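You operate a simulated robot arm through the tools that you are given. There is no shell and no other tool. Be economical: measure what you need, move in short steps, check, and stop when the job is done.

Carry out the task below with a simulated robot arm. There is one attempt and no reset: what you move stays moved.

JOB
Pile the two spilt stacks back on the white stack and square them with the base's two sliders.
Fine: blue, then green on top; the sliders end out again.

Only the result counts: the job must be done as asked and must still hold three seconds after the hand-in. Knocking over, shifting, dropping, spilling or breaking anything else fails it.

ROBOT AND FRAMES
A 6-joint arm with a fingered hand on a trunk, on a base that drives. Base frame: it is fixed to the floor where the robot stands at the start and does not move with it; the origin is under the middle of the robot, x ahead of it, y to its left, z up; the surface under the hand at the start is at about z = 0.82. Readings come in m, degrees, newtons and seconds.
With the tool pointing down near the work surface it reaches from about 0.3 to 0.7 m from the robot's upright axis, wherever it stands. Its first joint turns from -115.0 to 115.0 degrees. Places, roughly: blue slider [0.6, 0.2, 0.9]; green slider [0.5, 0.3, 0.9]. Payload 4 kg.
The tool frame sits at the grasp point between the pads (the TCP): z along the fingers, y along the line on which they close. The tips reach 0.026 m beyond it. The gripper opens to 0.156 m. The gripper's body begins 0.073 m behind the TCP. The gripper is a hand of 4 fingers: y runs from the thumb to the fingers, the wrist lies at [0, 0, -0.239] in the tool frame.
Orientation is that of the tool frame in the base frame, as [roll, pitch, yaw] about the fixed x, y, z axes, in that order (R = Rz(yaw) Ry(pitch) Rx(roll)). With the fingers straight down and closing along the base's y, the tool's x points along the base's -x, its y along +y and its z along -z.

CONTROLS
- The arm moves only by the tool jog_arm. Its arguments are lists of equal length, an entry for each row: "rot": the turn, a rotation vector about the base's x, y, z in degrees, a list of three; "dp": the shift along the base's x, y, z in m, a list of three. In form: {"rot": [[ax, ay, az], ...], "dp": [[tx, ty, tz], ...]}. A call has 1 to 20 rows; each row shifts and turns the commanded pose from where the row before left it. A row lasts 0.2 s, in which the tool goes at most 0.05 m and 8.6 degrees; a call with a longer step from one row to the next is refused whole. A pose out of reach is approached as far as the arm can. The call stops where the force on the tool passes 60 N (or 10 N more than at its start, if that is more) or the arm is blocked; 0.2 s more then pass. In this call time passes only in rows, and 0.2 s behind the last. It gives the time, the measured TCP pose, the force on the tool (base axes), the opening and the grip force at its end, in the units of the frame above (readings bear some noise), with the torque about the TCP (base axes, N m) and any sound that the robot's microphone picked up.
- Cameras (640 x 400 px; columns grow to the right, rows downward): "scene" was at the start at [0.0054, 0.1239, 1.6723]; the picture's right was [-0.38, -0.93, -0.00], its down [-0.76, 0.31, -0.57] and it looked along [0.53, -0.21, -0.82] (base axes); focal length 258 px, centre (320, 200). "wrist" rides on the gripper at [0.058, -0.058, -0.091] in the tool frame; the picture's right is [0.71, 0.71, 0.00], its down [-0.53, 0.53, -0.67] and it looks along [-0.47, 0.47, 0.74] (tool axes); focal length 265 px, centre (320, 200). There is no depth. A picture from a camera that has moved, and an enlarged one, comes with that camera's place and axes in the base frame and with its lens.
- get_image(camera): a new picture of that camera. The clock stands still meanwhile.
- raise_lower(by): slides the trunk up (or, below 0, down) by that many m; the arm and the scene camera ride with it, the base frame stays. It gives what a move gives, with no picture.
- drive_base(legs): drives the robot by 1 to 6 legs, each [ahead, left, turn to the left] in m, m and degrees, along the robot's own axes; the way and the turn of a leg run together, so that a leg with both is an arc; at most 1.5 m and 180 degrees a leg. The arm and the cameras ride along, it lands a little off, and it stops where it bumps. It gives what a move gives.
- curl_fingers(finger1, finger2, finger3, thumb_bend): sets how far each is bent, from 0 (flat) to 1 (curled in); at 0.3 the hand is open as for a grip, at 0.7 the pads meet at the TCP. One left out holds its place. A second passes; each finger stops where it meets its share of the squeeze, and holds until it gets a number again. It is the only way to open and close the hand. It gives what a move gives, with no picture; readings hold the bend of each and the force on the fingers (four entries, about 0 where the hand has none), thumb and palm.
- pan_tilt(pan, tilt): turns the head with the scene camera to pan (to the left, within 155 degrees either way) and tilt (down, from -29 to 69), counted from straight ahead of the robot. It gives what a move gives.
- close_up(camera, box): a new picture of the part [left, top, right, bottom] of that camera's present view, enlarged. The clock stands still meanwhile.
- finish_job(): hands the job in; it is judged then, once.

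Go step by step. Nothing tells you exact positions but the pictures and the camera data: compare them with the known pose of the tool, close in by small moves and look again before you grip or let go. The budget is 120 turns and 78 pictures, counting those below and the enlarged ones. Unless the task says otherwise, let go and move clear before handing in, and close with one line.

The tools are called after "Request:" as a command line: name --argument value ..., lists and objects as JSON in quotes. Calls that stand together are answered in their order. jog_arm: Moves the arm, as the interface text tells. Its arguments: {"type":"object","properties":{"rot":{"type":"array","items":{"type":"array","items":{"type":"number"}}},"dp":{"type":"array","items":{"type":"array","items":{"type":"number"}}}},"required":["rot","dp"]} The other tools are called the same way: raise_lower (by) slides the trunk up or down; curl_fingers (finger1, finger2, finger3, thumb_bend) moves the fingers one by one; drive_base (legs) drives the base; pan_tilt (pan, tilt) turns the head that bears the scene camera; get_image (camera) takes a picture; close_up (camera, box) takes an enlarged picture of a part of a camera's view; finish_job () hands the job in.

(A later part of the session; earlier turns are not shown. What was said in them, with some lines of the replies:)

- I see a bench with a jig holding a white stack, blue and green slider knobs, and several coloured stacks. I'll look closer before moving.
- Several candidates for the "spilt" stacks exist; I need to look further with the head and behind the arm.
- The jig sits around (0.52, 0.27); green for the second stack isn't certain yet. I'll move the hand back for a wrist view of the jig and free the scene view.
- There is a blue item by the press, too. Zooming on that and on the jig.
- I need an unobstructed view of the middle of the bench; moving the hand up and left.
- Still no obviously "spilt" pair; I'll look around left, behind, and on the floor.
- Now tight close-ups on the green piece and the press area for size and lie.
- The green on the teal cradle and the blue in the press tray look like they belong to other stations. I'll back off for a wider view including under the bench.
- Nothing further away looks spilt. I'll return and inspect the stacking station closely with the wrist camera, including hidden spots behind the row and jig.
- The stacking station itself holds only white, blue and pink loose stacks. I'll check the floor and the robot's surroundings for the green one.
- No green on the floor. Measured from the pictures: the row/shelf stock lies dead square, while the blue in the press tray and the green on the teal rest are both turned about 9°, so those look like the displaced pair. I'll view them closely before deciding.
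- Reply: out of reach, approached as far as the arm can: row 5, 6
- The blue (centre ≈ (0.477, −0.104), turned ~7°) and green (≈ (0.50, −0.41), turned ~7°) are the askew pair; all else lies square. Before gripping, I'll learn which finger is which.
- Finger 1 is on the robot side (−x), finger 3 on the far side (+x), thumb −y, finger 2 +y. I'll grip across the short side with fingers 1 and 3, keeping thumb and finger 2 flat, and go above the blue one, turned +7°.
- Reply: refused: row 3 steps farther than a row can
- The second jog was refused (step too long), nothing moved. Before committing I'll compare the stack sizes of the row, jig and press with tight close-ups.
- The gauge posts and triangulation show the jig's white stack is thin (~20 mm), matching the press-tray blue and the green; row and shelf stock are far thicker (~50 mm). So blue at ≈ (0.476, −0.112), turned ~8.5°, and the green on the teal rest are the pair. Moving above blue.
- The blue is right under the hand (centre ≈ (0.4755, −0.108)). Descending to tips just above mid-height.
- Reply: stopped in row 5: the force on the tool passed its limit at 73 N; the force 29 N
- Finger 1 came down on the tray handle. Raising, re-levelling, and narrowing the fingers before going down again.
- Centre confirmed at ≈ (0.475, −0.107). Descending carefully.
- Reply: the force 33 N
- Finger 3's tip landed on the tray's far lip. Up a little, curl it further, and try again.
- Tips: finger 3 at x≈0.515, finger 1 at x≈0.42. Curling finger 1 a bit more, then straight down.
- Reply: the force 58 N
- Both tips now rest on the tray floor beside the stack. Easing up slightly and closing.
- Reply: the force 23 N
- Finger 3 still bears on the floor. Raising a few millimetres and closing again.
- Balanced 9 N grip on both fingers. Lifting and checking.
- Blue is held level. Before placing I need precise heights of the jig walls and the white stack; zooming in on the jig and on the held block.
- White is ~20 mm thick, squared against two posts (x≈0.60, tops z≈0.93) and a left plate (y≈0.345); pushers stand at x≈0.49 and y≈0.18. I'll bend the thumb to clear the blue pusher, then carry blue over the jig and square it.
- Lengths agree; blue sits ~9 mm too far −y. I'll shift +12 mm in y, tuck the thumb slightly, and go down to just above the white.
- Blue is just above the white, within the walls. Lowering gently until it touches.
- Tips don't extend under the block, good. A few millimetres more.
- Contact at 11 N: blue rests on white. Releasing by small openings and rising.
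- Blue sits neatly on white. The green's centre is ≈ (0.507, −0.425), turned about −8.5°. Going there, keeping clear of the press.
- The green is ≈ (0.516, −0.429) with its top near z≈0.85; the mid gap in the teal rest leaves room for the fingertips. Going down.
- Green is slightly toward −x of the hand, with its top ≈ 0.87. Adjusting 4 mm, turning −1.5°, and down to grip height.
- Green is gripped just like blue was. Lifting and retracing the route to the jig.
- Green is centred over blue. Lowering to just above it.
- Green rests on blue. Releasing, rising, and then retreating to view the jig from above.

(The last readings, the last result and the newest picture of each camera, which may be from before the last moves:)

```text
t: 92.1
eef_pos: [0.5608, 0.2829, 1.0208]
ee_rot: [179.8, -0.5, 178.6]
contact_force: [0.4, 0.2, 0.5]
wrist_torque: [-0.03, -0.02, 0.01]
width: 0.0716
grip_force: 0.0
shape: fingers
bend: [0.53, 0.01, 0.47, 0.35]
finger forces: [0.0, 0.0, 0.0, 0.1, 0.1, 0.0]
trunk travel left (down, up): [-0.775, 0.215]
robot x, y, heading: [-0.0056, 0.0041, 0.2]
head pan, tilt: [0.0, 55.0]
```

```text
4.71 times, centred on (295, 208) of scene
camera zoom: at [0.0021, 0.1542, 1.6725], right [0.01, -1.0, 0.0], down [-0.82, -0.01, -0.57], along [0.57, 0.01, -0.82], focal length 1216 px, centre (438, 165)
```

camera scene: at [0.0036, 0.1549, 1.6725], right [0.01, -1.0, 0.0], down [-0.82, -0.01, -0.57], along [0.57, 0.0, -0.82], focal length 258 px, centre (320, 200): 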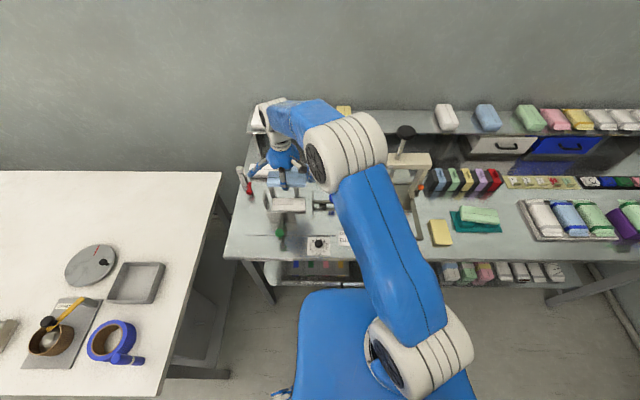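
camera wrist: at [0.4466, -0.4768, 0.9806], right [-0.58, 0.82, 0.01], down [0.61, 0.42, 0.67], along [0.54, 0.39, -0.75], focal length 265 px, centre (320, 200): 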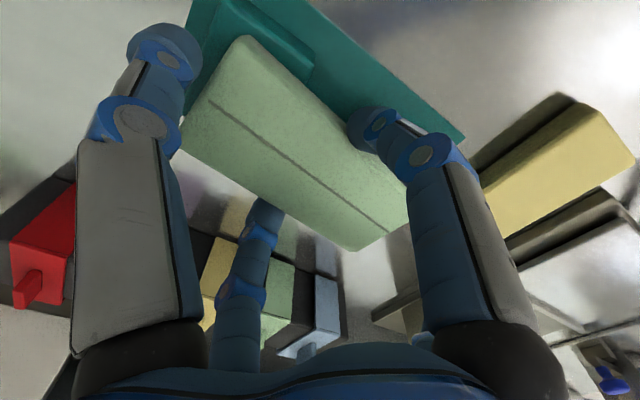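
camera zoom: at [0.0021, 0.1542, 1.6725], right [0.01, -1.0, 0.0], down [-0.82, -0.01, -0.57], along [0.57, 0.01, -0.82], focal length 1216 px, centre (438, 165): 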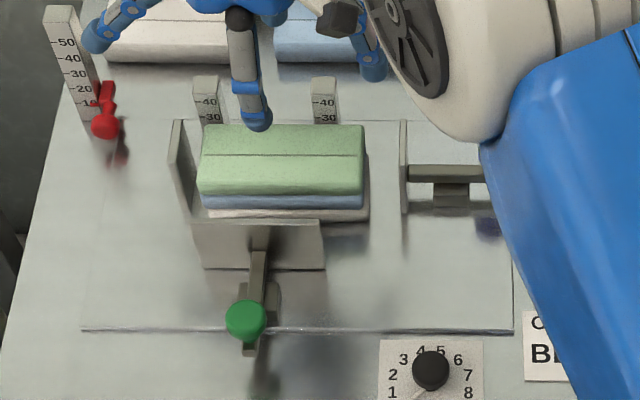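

The three are piled (reading about 30 on the posts). Now the green slider: its knob is at about (0.415, 0.303, 0.88). Moving above it to look.

Request:
jog_arm --rot '[[0, 0, 1], [0, 0, 0], [0, 0, 0], [0, 0, 0]]' --dp '[[-0.036, 0.005, 0], [-0.036, 0.005, 0], [-0.036, 0.005, 0], [-0.036, 0.005, 0]]'

Request:
curl_fingers --finger1 0.5 --finger3 0.5 --thumb_bend 0.1 --finger2 0.1

Request:
get_image --camera "wrist"

```text
t: 93.1
eef_pos: [0.4149, 0.3033, 1.02]
ee_rot: [179.8, -0.4, 179.6]
contact_force: [0.3, -1.6, 0.3]
wrist_torque: [-0.05, 0.0, 0.02]
width: 0.0718
grip_force: 0.0
shape: fingers
bend: [0.53, 0.01, 0.47, 0.35]
finger forces: [0.1, 0.0, 0.0, 0.1, 0.0, 0.0]
trunk travel left (down, up): [-0.775, 0.215]
robot x, y, heading: [-0.0088, 0.0051, 0.5]
head pan, tilt: [0.0, 55.0]
```

```text
t: 94.1
eef_pos: [0.4172, 0.3054, 1.0205]
ee_rot: [179.8, -0.5, 179.6]
contact_force: [0.5, 0.3, -0.9]
wrist_torque: [0.01, 0.02, -0.02]
width: 0.1054
grip_force: 0.1
shape: fingers
bend: [0.5, 0.1, 0.5, 0.1]
finger forces: [0.0, 0.0, 0.0, 0.0, 0.0, 0.1]
trunk travel left (down, up): [-0.775, 0.215]
robot x, y, heading: [-0.0038, 0.0014, 0.5]
head pan, tilt: [0.0, 55.0]
```

```text
13 pictures are left
camera wrist: at [0.3591, 0.2446, 1.1127], right [-0.7, 0.71, 0.01], down [0.54, 0.52, 0.67], along [0.47, 0.47, -0.75], focal length 265 px, centre (320, 200)
```

wrist: 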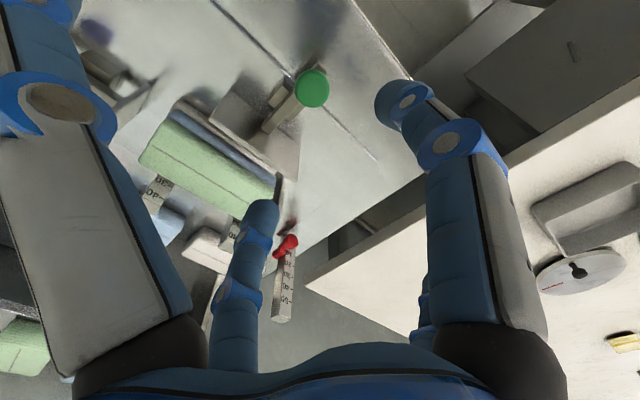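

Knob triangulated at ≈ (0.424, 0.300, 0.865), 31 mm across. Lowering so the fingertips straddle it along x.

Request:
jog_arm --rot '[[0, 0, 0], [0, 0, 0], [0, 0, 0], [0, 0, 0]]' --dp '[[0.007, -0.004, -0.04], [0, 0, -0.04], [0, 0, -0.03], [0, 0, -0.013]]'

Request:
get_image --camera "wrist"

```text
t: 95.1
eef_pos: [0.425, 0.2991, 0.8975]
ee_rot: [179.8, -0.4, 179.7]
contact_force: [-0.2, 0.2, 0.9]
wrist_torque: [0.0, 0.0, 0.05]
width: 0.1055
grip_force: 0.1
shape: fingers
bend: [0.5, 0.1, 0.5, 0.1]
finger forces: [0.0, 0.0, 0.0, 0.1, 0.0, 0.1]
trunk travel left (down, up): [-0.775, 0.215]
robot x, y, heading: [-0.0087, -0.0005, 1.0]
head pan, tilt: [0.0, 55.0]
```

```text
12 pictures are left
camera wrist: at [0.367, 0.2409, 0.9895], right [-0.7, 0.71, 0.01], down [0.54, 0.52, 0.67], along [0.47, 0.47, -0.75], focal length 265 px, centre (320, 200)
```

wrist: 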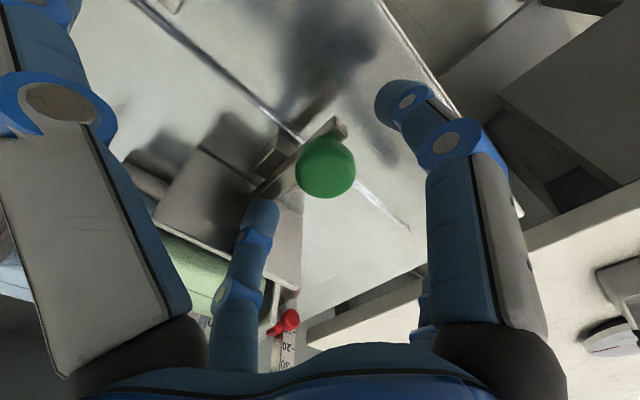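

Knob is within the fingers at z≈0.875. Closing fingers 1 and 3 on it.

Request:
curl_fingers --finger1 0.75 --finger3 0.75

Request:
get_image --camera "wrist"

```text
t: 96.1
eef_pos: [0.424, 0.3, 0.8971]
ee_rot: [179.8, -0.5, 179.6]
contact_force: [0.4, 0.3, -7.8]
wrist_torque: [0.0, -0.05, 0.04]
width: 0.0975
grip_force: 9.2
shape: fingers
bend: [0.63, 0.1, 0.64, 0.1]
finger forces: [9.7, 0.0, 9.2, 0.1, 0.1, 0.0]
trunk travel left (down, up): [-0.775, 0.215]
robot x, y, heading: [-0.0037, 0.0013, 0.6]
head pan, tilt: [0.0, 55.0]
```

```text
11 pictures are left
camera wrist: at [0.3668, 0.241, 0.9895], right [-0.7, 0.71, 0.01], down [0.54, 0.52, 0.66], along [0.47, 0.47, -0.75], focal length 265 px, centre (320, 200)
```

wrist: 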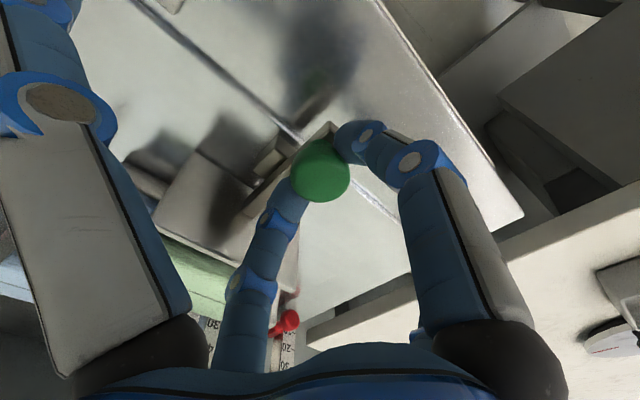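

Knob held. Pushing the slider in (+x) in small steps, watching the force.

Request:
jog_arm --rot '[[0, 0, 0], [0, 0, 0], [0, 0, 0], [0, 0, 0]]' --dp '[[0.006, 0, 0], [0.007, 0, 0], [0.007, 0, 0], [0.006, 0, 0]]'

```text
t: 97.1
eef_pos: [0.4497, 0.2994, 0.8974]
ee_rot: [179.8, -0.4, 179.7]
contact_force: [-0.5, 0.1, -7.5]
wrist_torque: [-0.04, 0.0, 0.01]
width: 0.0972
grip_force: 9.9
shape: fingers
bend: [0.63, 0.1, 0.64, 0.1]
finger forces: [9.6, 0.1, 9.1, 0.0, 0.0, 0.0]
trunk travel left (down, up): [-0.775, 0.215]
robot x, y, heading: [-0.0066, 0.0025, 0.2]
head pan, tilt: [0.0, 55.0]
```

Request:
jog_arm --rot '[[0, 0, 0], [0, 0, 0], [0, 0, 0]]' --dp '[[0.003, 0, 0], [0.003, 0, 0], [0.002, 0, 0]]'

Request:
close_up --camera "scene" --box '[240, 165, 350, 250]'

```text
t: 97.9
eef_pos: [0.4581, 0.2998, 0.8975]
ee_rot: [179.8, -0.5, 179.6]
contact_force: [-1.5, -0.2, -6.6]
wrist_torque: [-0.02, 0.04, 0.02]
width: 0.0972
grip_force: 8.8
shape: fingers
bend: [0.63, 0.1, 0.64, 0.1]
finger forces: [9.3, 0.0, 8.4, 0.0, 0.0, 0.0]
trunk travel left (down, up): [-0.775, 0.215]
robot x, y, heading: [-0.0064, 0.0052, 0.4]
head pan, tilt: [0.0, 55.0]
```

```text
4.71 times, centred on (295, 208) of scene
camera zoom: at [0.0036, 0.1548, 1.6725], right [0.01, -1.0, 0.0], down [-0.82, -0.01, -0.57], along [0.57, 0.01, -0.82], focal length 1216 px, centre (438, 165)
```

zoom: 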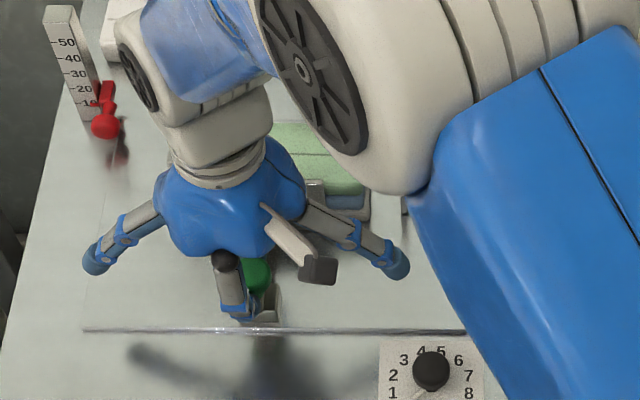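

Request:
jog_arm --rot '[[0, 0, 0], [0, 0, 0]]' --dp '[[0.002, 0, 0], [0.002, 0, 0]]'

```text
t: 98.5
eef_pos: [0.4607, 0.3013, 0.8978]
ee_rot: [179.8, -0.5, 179.6]
contact_force: [-0.6, -0.3, -6.9]
wrist_torque: [-0.02, -0.01, 0.01]
width: 0.0975
grip_force: 10.0
shape: fingers
bend: [0.63, 0.1, 0.64, 0.1]
finger forces: [9.5, 0.0, 8.7, 0.0, 0.0, 0.0]
trunk travel left (down, up): [-0.775, 0.215]
robot x, y, heading: [-0.0047, 0.0032, 0.5]
head pan, tilt: [0.0, 55.0]
```

Request:
jog_arm --rot '[[0, 0, 0], [0, 0, 0], [0, 0, 0]]' --dp '[[0.002, 0, 0], [0.002, 0, 0], [0.001, 0, 0]]'

```text
t: 99.3
eef_pos: [0.4645, 0.2988, 0.8963]
ee_rot: [179.9, -0.4, 179.5]
contact_force: [-6.5, 0.2, -6.5]
wrist_torque: [0.04, 0.11, -0.02]
width: 0.0978
grip_force: 8.1
shape: fingers
bend: [0.62, 0.1, 0.65, 0.1]
finger forces: [10.6, 0.0, 6.3, 0.1, 0.0, 0.0]
trunk travel left (down, up): [-0.775, 0.215]
robot x, y, heading: [-0.0078, 0.0051, 0.5]
head pan, tilt: [0.0, 55.0]
```

Request:
jog_arm --rot '[[0, 0, 0], [0, 0, 0]]' --dp '[[0.002, 0, 0], [0.002, 0, 0]]'

```text
t: 99.9
eef_pos: [0.4689, 0.2996, 0.8983]
ee_rot: [179.8, -0.4, 179.6]
contact_force: [-9.3, -0.1, -1.9]
wrist_torque: [0.03, 0.18, 0.0]
width: 0.0989
grip_force: 7.8
shape: fingers
bend: [0.6, 0.1, 0.67, 0.1]
finger forces: [12.2, 0.0, 4.1, 0.0, 0.0, 0.1]
trunk travel left (down, up): [-0.775, 0.215]
robot x, y, heading: [-0.0039, 0.0071, 0.5]
head pan, tilt: [0.0, 55.0]
```

The knob has stopped (force rising, fingers flexing): pile is against the posts. A last slight press, then pull the slider back out.

Request:
jog_arm --rot '[[0, 0, 0], [0, 0, 0], [0, 0, 0], [0, 0, 0], [0, 0, 0], [0, 0, 0], [0, 0, 0], [0, 0, 0], [0, 0, 0]]' --dp '[[0.002, 0, 0], [0, 0, 0], [-0.004, 0, 0], [-0.006, 0, 0], [-0.008, 0, 0], [-0.008, 0, 0], [-0.008, 0, 0], [-0.008, 0, 0], [-0.004, 0, 0]]'

```text
t: 101.9
eef_pos: [0.4262, 0.2995, 0.8974]
ee_rot: [179.7, -0.3, 179.5]
contact_force: [0.9, -0.1, 1.4]
wrist_torque: [0.01, -0.09, 0.01]
width: 0.0987
grip_force: 10.3
shape: fingers
bend: [0.62, 0.1, 0.65, 0.1]
finger forces: [9.6, 0.0, 10.7, 0.0, 0.0, 0.0]
trunk travel left (down, up): [-0.775, 0.215]
robot x, y, heading: [-0.0082, 0.0024, 0.3]
head pan, tilt: [0.0, 55.0]
```

Request:
jog_arm --rot '[[0, 0, 0], [0, 0, 0], [0, 0, 0]]' --dp '[[-0.002, 0, 0], [-0.002, 0, 0], [-0.001, 0, 0]]'

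```text
t: 102.7
eef_pos: [0.4221, 0.2994, 0.8977]
ee_rot: [179.8, -0.4, 179.6]
contact_force: [5.3, 0.2, 1.1]
wrist_torque: [0.0, -0.24, 0.01]
width: 0.0977
grip_force: 10.5
shape: fingers
bend: [0.63, 0.1, 0.64, 0.1]
finger forces: [9.1, 0.0, 12.5, 0.0, 0.0, 0.0]
trunk travel left (down, up): [-0.775, 0.215]
robot x, y, heading: [-0.0087, 0.0026, 0.6]
head pan, tilt: [0.0, 55.0]
```

The green slider is back at its out-stop. Releasing and moving above the blue knob (≈ (0.567, 0.108)); there I'll use thumb and finger 2.

Request:
curl_fingers --finger1 0.5 --finger3 0.5

Request:
jog_arm --rot '[[0, 0, 0], [0, 0, 0], [0, 0, 0], [0, 0, 0], [0, 0, 0], [0, 0, 0], [0, 0, 0], [0, 0, 0], [0, 0, 0]]' --dp '[[0, 0, 0.02], [0, 0, 0.04], [0, 0, 0.04], [0, -0.04, 0.02], [0, -0.04, 0], [0.03, -0.037, 0], [0.038, -0.03, 0], [0.038, -0.025, 0], [0.038, -0.02, 0]]'

Request:
curl_fingers --finger1 0.3 --finger2 0.5 --finger3 0.3 --thumb_bend 0.5

Request:
get_image --camera "wrist"

Request:
close_up --camera "scene" --box '[240, 155, 350, 240]'

```text
t: 103.7
eef_pos: [0.4207, 0.3001, 0.8975]
ee_rot: [179.7, -0.6, 179.5]
contact_force: [-0.1, 0.7, 1.1]
wrist_torque: [0.02, 0.01, 0.03]
width: 0.1055
grip_force: 0.0
shape: fingers
bend: [0.5, 0.1, 0.5, 0.1]
finger forces: [0.1, 0.1, 0.0, 0.0, 0.1, 0.0]
trunk travel left (down, up): [-0.775, 0.215]
robot x, y, heading: [-0.007, -0.0032, 0.5]
head pan, tilt: [0.0, 55.0]
```

```text
t: 105.7
eef_pos: [0.5674, 0.1066, 1.0174]
ee_rot: [179.8, -0.5, 179.5]
contact_force: [0.2, 1.1, -0.9]
wrist_torque: [0.0, 0.04, 0.02]
width: 0.1055
grip_force: 0.0
shape: fingers
bend: [0.5, 0.1, 0.5, 0.1]
finger forces: [0.1, 0.1, 0.0, 0.1, 0.0, 0.0]
trunk travel left (down, up): [-0.775, 0.215]
robot x, y, heading: [-0.0056, 0.0052, 0.7]
head pan, tilt: [0.0, 55.0]
```

```text
t: 106.7
eef_pos: [0.5666, 0.1078, 1.0182]
ee_rot: [179.8, -0.5, 179.6]
contact_force: [0.2, 0.7, 0.0]
wrist_torque: [0.01, -0.02, 0.02]
width: 0.0832
grip_force: 0.1
shape: fingers
bend: [0.3, 0.5, 0.3, 0.5]
finger forces: [0.0, 0.1, 0.1, 0.1, 0.0, 0.1]
trunk travel left (down, up): [-0.775, 0.215]
robot x, y, heading: [-0.0076, -0.0002, 0.6]
head pan, tilt: [0.0, 55.0]
```

```text
9 pictures are left
camera wrist: at [0.5085, 0.0492, 1.1105], right [-0.7, 0.71, 0.01], down [0.54, 0.52, 0.67], along [0.47, 0.47, -0.75], focal length 265 px, centre (320, 200)
```

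wrist: 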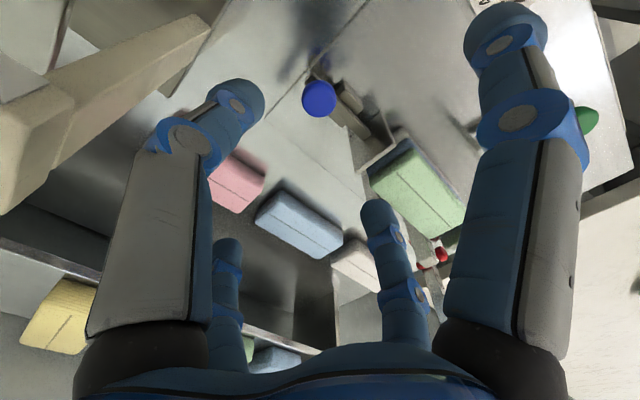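

```text
4.71 times, centred on (295, 198) of scene
camera zoom: at [0.0031, 0.1548, 1.6725], right [0.01, -1.0, 0.0], down [-0.82, -0.01, -0.57], along [0.57, 0.01, -0.82], focal length 1216 px, centre (438, 212)
```

zoom: 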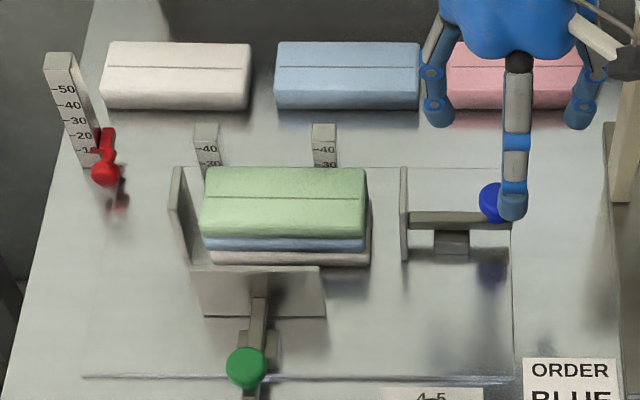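

x is squared and the green slider is out. Blue knob at ≈ (0.571, 0.112). Lowering to straddle it along y and closing thumb and finger 2.

Request:
jog_arm --rot '[[0, 0, 0], [0, 0, 0], [0, 0, 0], [0, 0, 0]]' --dp '[[0.004, 0.004, -0.04], [0, 0, -0.04], [0, 0, -0.025], [0, 0, -0.015]]'

Request:
curl_fingers --finger2 0.75 --thumb_bend 0.75

Request:
get_image --camera "wrist"

```text
t: 107.7
eef_pos: [0.5695, 0.1122, 0.8981]
ee_rot: [179.8, -0.3, 179.6]
contact_force: [0.0, -0.3, -0.4]
wrist_torque: [-0.03, -0.02, 0.01]
width: 0.0833
grip_force: 0.2
shape: fingers
bend: [0.3, 0.5, 0.3, 0.5]
finger forces: [0.1, 0.0, 0.0, 0.0, 0.0, 0.0]
trunk travel left (down, up): [-0.775, 0.215]
robot x, y, heading: [-0.0055, 0.0053, 0.7]
head pan, tilt: [0.0, 55.0]
```

```text
t: 108.7
eef_pos: [0.5683, 0.1111, 0.8973]
ee_rot: [179.8, -0.6, 179.5]
contact_force: [-3.0, -0.8, -8.0]
wrist_torque: [-0.07, 0.07, -0.03]
width: 0.0723
grip_force: 11.3
shape: fingers
bend: [0.3, 0.63, 0.3, 0.67]
finger forces: [0.0, 10.4, 0.0, 0.0, 12.6, 0.0]
trunk travel left (down, up): [-0.775, 0.215]
robot x, y, heading: [-0.0078, -0.0019, 0.5]
head pan, tilt: [0.0, 55.0]
```

```text
7 pictures are left
camera wrist: at [0.5114, 0.0533, 0.9892], right [-0.7, 0.71, 0.01], down [0.54, 0.52, 0.66], along [0.47, 0.47, -0.75], focal length 265 px, centre (320, 200)
```

wrist: 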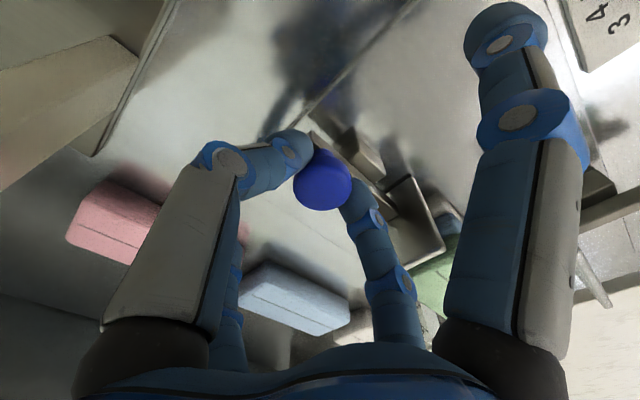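

Blue knob held. Pushing in (+y) stepwise.

Request:
jog_arm --rot '[[0, 0, 0], [0, 0, 0], [0, 0, 0], [0, 0, 0], [0, 0, 0]]' --dp '[[0, 0.006, 0], [0, 0.006, 0], [0, 0.005, 0], [0, 0.003, 0], [0, 0.002, 0]]'

```text
t: 109.9
eef_pos: [0.5683, 0.1345, 0.8967]
ee_rot: [179.8, -0.6, 179.6]
contact_force: [-6.6, -1.1, -7.0]
wrist_torque: [-0.03, 0.1, -0.11]
width: 0.0723
grip_force: 12.1
shape: fingers
bend: [0.3, 0.63, 0.3, 0.67]
finger forces: [0.1, 10.2, 0.0, 0.0, 13.0, 0.0]
trunk travel left (down, up): [-0.775, 0.215]
robot x, y, heading: [-0.004, 0.0031, 0.3]
head pan, tilt: [0.0, 55.0]
```

Request:
jog_arm --rot '[[0, 0, 0], [0, 0, 0], [0, 0, 0]]' --dp '[[-0.002, 0.002, 0], [0, 0.002, 0], [0, 0.002, 0]]'

```text
t: 110.7
eef_pos: [0.5679, 0.1391, 0.8982]
ee_rot: [179.8, -0.4, 179.5]
contact_force: [-0.2, -1.3, -7.4]
wrist_torque: [-0.03, -0.01, 0.0]
width: 0.0722
grip_force: 11.2
shape: fingers
bend: [0.3, 0.63, 0.3, 0.67]
finger forces: [0.0, 10.1, 0.1, 0.0, 12.0, 0.0]
trunk travel left (down, up): [-0.775, 0.215]
robot x, y, heading: [-0.01, 0.0052, 0.4]
head pan, tilt: [0.0, 55.0]
```

Request:
jog_arm --rot '[[0, 0, 0], [0, 0, 0], [0, 0, 0]]' --dp '[[0, 0.002, 0], [0, 0.002, 0], [0, 0.002, 0]]'

```text
t: 111.5
eef_pos: [0.5681, 0.145, 0.8963]
ee_rot: [179.7, -0.6, 179.5]
contact_force: [1.0, -1.5, -6.9]
wrist_torque: [-0.01, -0.02, 0.0]
width: 0.0723
grip_force: 11.1
shape: fingers
bend: [0.3, 0.63, 0.3, 0.67]
finger forces: [0.1, 9.8, 0.0, 0.0, 11.9, 0.0]
trunk travel left (down, up): [-0.775, 0.215]
robot x, y, heading: [-0.0067, 0.0027, 0.4]
head pan, tilt: [0.0, 55.0]
```

Request:
jog_arm --rot '[[0, 0, 0], [0, 0, 0], [0, 0, 0]]' --dp '[[0, 0.002, 0], [0, 0.002, 0], [0, 0.001, 0]]'

Request:
close_up --camera "scene" --box '[240, 155, 350, 240]'

```text
t: 112.3
eef_pos: [0.5684, 0.1499, 0.8975]
ee_rot: [179.8, -0.5, 179.6]
contact_force: [2.0, -1.4, -6.9]
wrist_torque: [-0.03, -0.04, -0.01]
width: 0.0722
grip_force: 11.0
shape: fingers
bend: [0.3, 0.63, 0.3, 0.67]
finger forces: [0.0, 10.0, 0.0, 0.1, 12.0, 0.0]
trunk travel left (down, up): [-0.775, 0.215]
robot x, y, heading: [-0.0068, 0.0045, 0.7]
head pan, tilt: [0.0, 55.0]
```

```text
4.71 times, centred on (295, 198) of scene
camera zoom: at [0.004, 0.1546, 1.6725], right [0.01, -1.0, 0.0], down [-0.82, -0.01, -0.57], along [0.57, 0.01, -0.82], focal length 1216 px, centre (438, 212)
```

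zoom: 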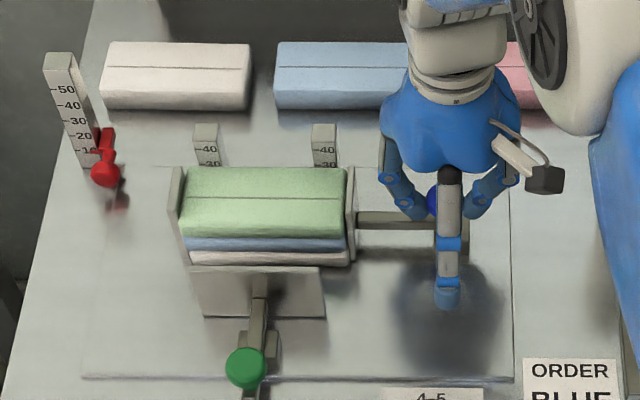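

The pusher is moving the whole pile flush and it is almost at the left plate. A few more millimetres until it stops.

Request:
jog_arm --rot '[[0, 0, 0], [0, 0, 0]]' --dp '[[-0.0005, 0.002, 0], [0, 0.002, 0]]'

```text
t: 112.9
eef_pos: [0.5679, 0.154, 0.8968]
ee_rot: [179.8, -0.4, 179.6]
contact_force: [2.6, -8.3, -7.0]
wrist_torque: [-0.19, -0.07, 0.06]
width: 0.0725
grip_force: 11.9
shape: fingers
bend: [0.3, 0.63, 0.3, 0.66]
finger forces: [0.1, 8.4, 0.0, 0.1, 15.1, 0.1]
trunk travel left (down, up): [-0.775, 0.215]
robot x, y, heading: [-0.0056, 0.0018, 0.3]
head pan, tilt: [0.0, 55.0]
```

It's reached the stop. One small press, then draw the slider back out.

Request:
jog_arm --rot '[[0, 0, 0], [0, 0, 0], [0, 0, 0], [0, 0, 0], [0, 0, 0], [0, 0, 0], [0, 0, 0], [0, 0, 0], [0, 0, 0]]' --dp '[[0, 0.002, 0], [0, 0, 0], [0, -0.004, 0], [0, -0.006, 0], [0, -0.008, 0], [0, -0.008, 0], [0, -0.008, 0], [0, -0.007, 0], [0, -0.003, 0]]'

```text
t: 114.9
eef_pos: [0.5687, 0.1125, 0.8975]
ee_rot: [179.8, -0.5, 179.6]
contact_force: [1.9, 1.0, -7.7]
wrist_torque: [0.0, -0.05, 0.02]
width: 0.0721
grip_force: 10.9
shape: fingers
bend: [0.3, 0.62, 0.3, 0.67]
finger forces: [0.0, 10.2, 0.0, 0.0, 11.2, 0.1]
trunk travel left (down, up): [-0.775, 0.215]
robot x, y, heading: [-0.0044, 0.0025, 0.5]
head pan, tilt: [0.0, 55.0]
```

Request:
jog_arm --rot '[[0, 0, 0], [0, 0, 0]]' --dp '[[0, -0.002, 0], [0, -0.002, 0]]'

```text
t: 115.5
eef_pos: [0.5677, 0.1079, 0.8975]
ee_rot: [179.8, -0.5, 179.7]
contact_force: [2.9, 1.0, -8.4]
wrist_torque: [0.0, -0.01, 0.02]
width: 0.0722
grip_force: 11.3
shape: fingers
bend: [0.3, 0.62, 0.3, 0.67]
finger forces: [0.0, 10.5, 0.1, 0.1, 11.5, 0.0]
trunk travel left (down, up): [-0.775, 0.215]
robot x, y, heading: [-0.0061, 0.0047, 0.5]
head pan, tilt: [0.0, 55.0]
```

Request:
jog_arm --rot '[[0, 0, 0], [0, 0, 0]]' --dp '[[0, -0.002, 0], [0, -0.001, 0]]'

```text
t: 116.1
eef_pos: [0.5677, 0.1069, 0.897]
ee_rot: [179.8, -0.5, 179.5]
contact_force: [1.9, 3.4, -7.5]
wrist_torque: [0.15, -0.05, -0.02]
width: 0.0721
grip_force: 10.5
shape: fingers
bend: [0.3, 0.61, 0.3, 0.67]
finger forces: [0.0, 10.9, 0.0, 0.0, 9.3, 0.0]
trunk travel left (down, up): [-0.775, 0.215]
robot x, y, heading: [-0.0076, 0.0042, 0.5]
head pan, tilt: [0.0, 55.0]
```

The blue slider is at its out-stop. Opening and rising clear, then inspecting.

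Request:
curl_fingers --finger2 0.48 --thumb_bend 0.48

Request:
jog_arm --rot '[[0, 0, 0], [0, 0, 0], [0, 0, 0], [0, 0, 0], [0, 0, 0], [0, 0, 0]]' --dp '[[0, 0, 0.02], [0, 0, 0.04], [0, 0, 0.04], [0, 0, 0.04], [-0.04, 0, 0.02], [-0.04, -0.02, 0]]'

Request:
close_up --camera "scene" --box '[240, 165, 350, 250]'

Request:
get_image --camera "wrist"

```text
t: 117.1
eef_pos: [0.5675, 0.1057, 0.8971]
ee_rot: [179.8, -0.6, 179.6]
contact_force: [-0.5, 0.9, 0.1]
wrist_torque: [-0.01, 0.0, -0.03]
width: 0.085
grip_force: 0.1
shape: fingers
bend: [0.3, 0.48, 0.3, 0.48]
finger forces: [0.0, 0.0, 0.0, 0.1, 0.0, 0.0]
trunk travel left (down, up): [-0.775, 0.215]
robot x, y, heading: [-0.0069, 0.003, 0.4]
head pan, tilt: [0.0, 55.0]
```

```text
t: 118.5
eef_pos: [0.4863, 0.0844, 1.0565]
ee_rot: [179.7, -0.4, 179.7]
contact_force: [-0.4, -0.7, 1.0]
wrist_torque: [0.05, -0.01, 0.0]
width: 0.0848
grip_force: 0.1
shape: fingers
bend: [0.3, 0.48, 0.3, 0.48]
finger forces: [0.1, 0.1, 0.0, 0.0, 0.0, 0.1]
trunk travel left (down, up): [-0.775, 0.215]
robot x, y, heading: [-0.0105, 0.0044, 0.3]
head pan, tilt: [0.0, 55.0]
```

```text
4.71 times, centred on (295, 208) of scene
camera zoom: at [0.0025, 0.1527, 1.6727], right [0.01, -1.0, 0.0], down [-0.82, -0.01, -0.57], along [0.57, 0.01, -0.82], focal length 1216 px, centre (438, 165)
```

zoom: 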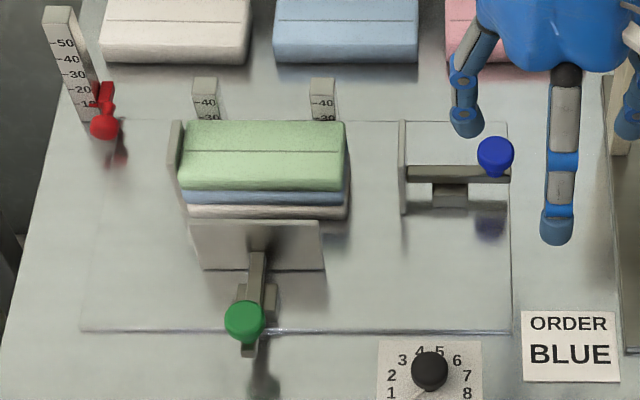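

```text
4 pictures are left
camera wrist: at [0.4291, 0.0253, 1.1489], right [-0.7, 0.71, 0.01], down [0.53, 0.52, 0.67], along [0.47, 0.47, -0.75], focal length 265 px, centre (320, 200)
```

wrist: 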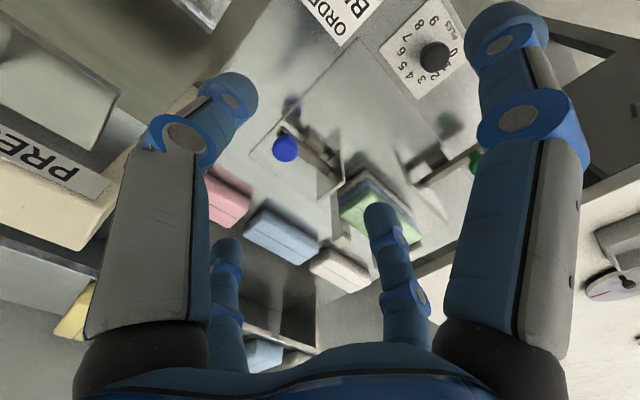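

The pile stands white, blue, green, flush in both directions. Both sliders are out again, and the hand is clear, so I'm handing in.

Request:
finish_job

```text
The job is handed in.
```

I piled blue and then green on the white stack and squared the pile with both sliders. Both sliders are back at their out-stops, and I handed the job in. Nothing was labelled as spilt, so I took the blue from the press tray and the green from the teal rest: they were the only loose stacks lying askew and as thin as the white one. While I was fetching the blue, a finger pressed on the tray's handle (73 N), lip and floor. I saw nothing shift, but I took no close look at the tray afterwards.
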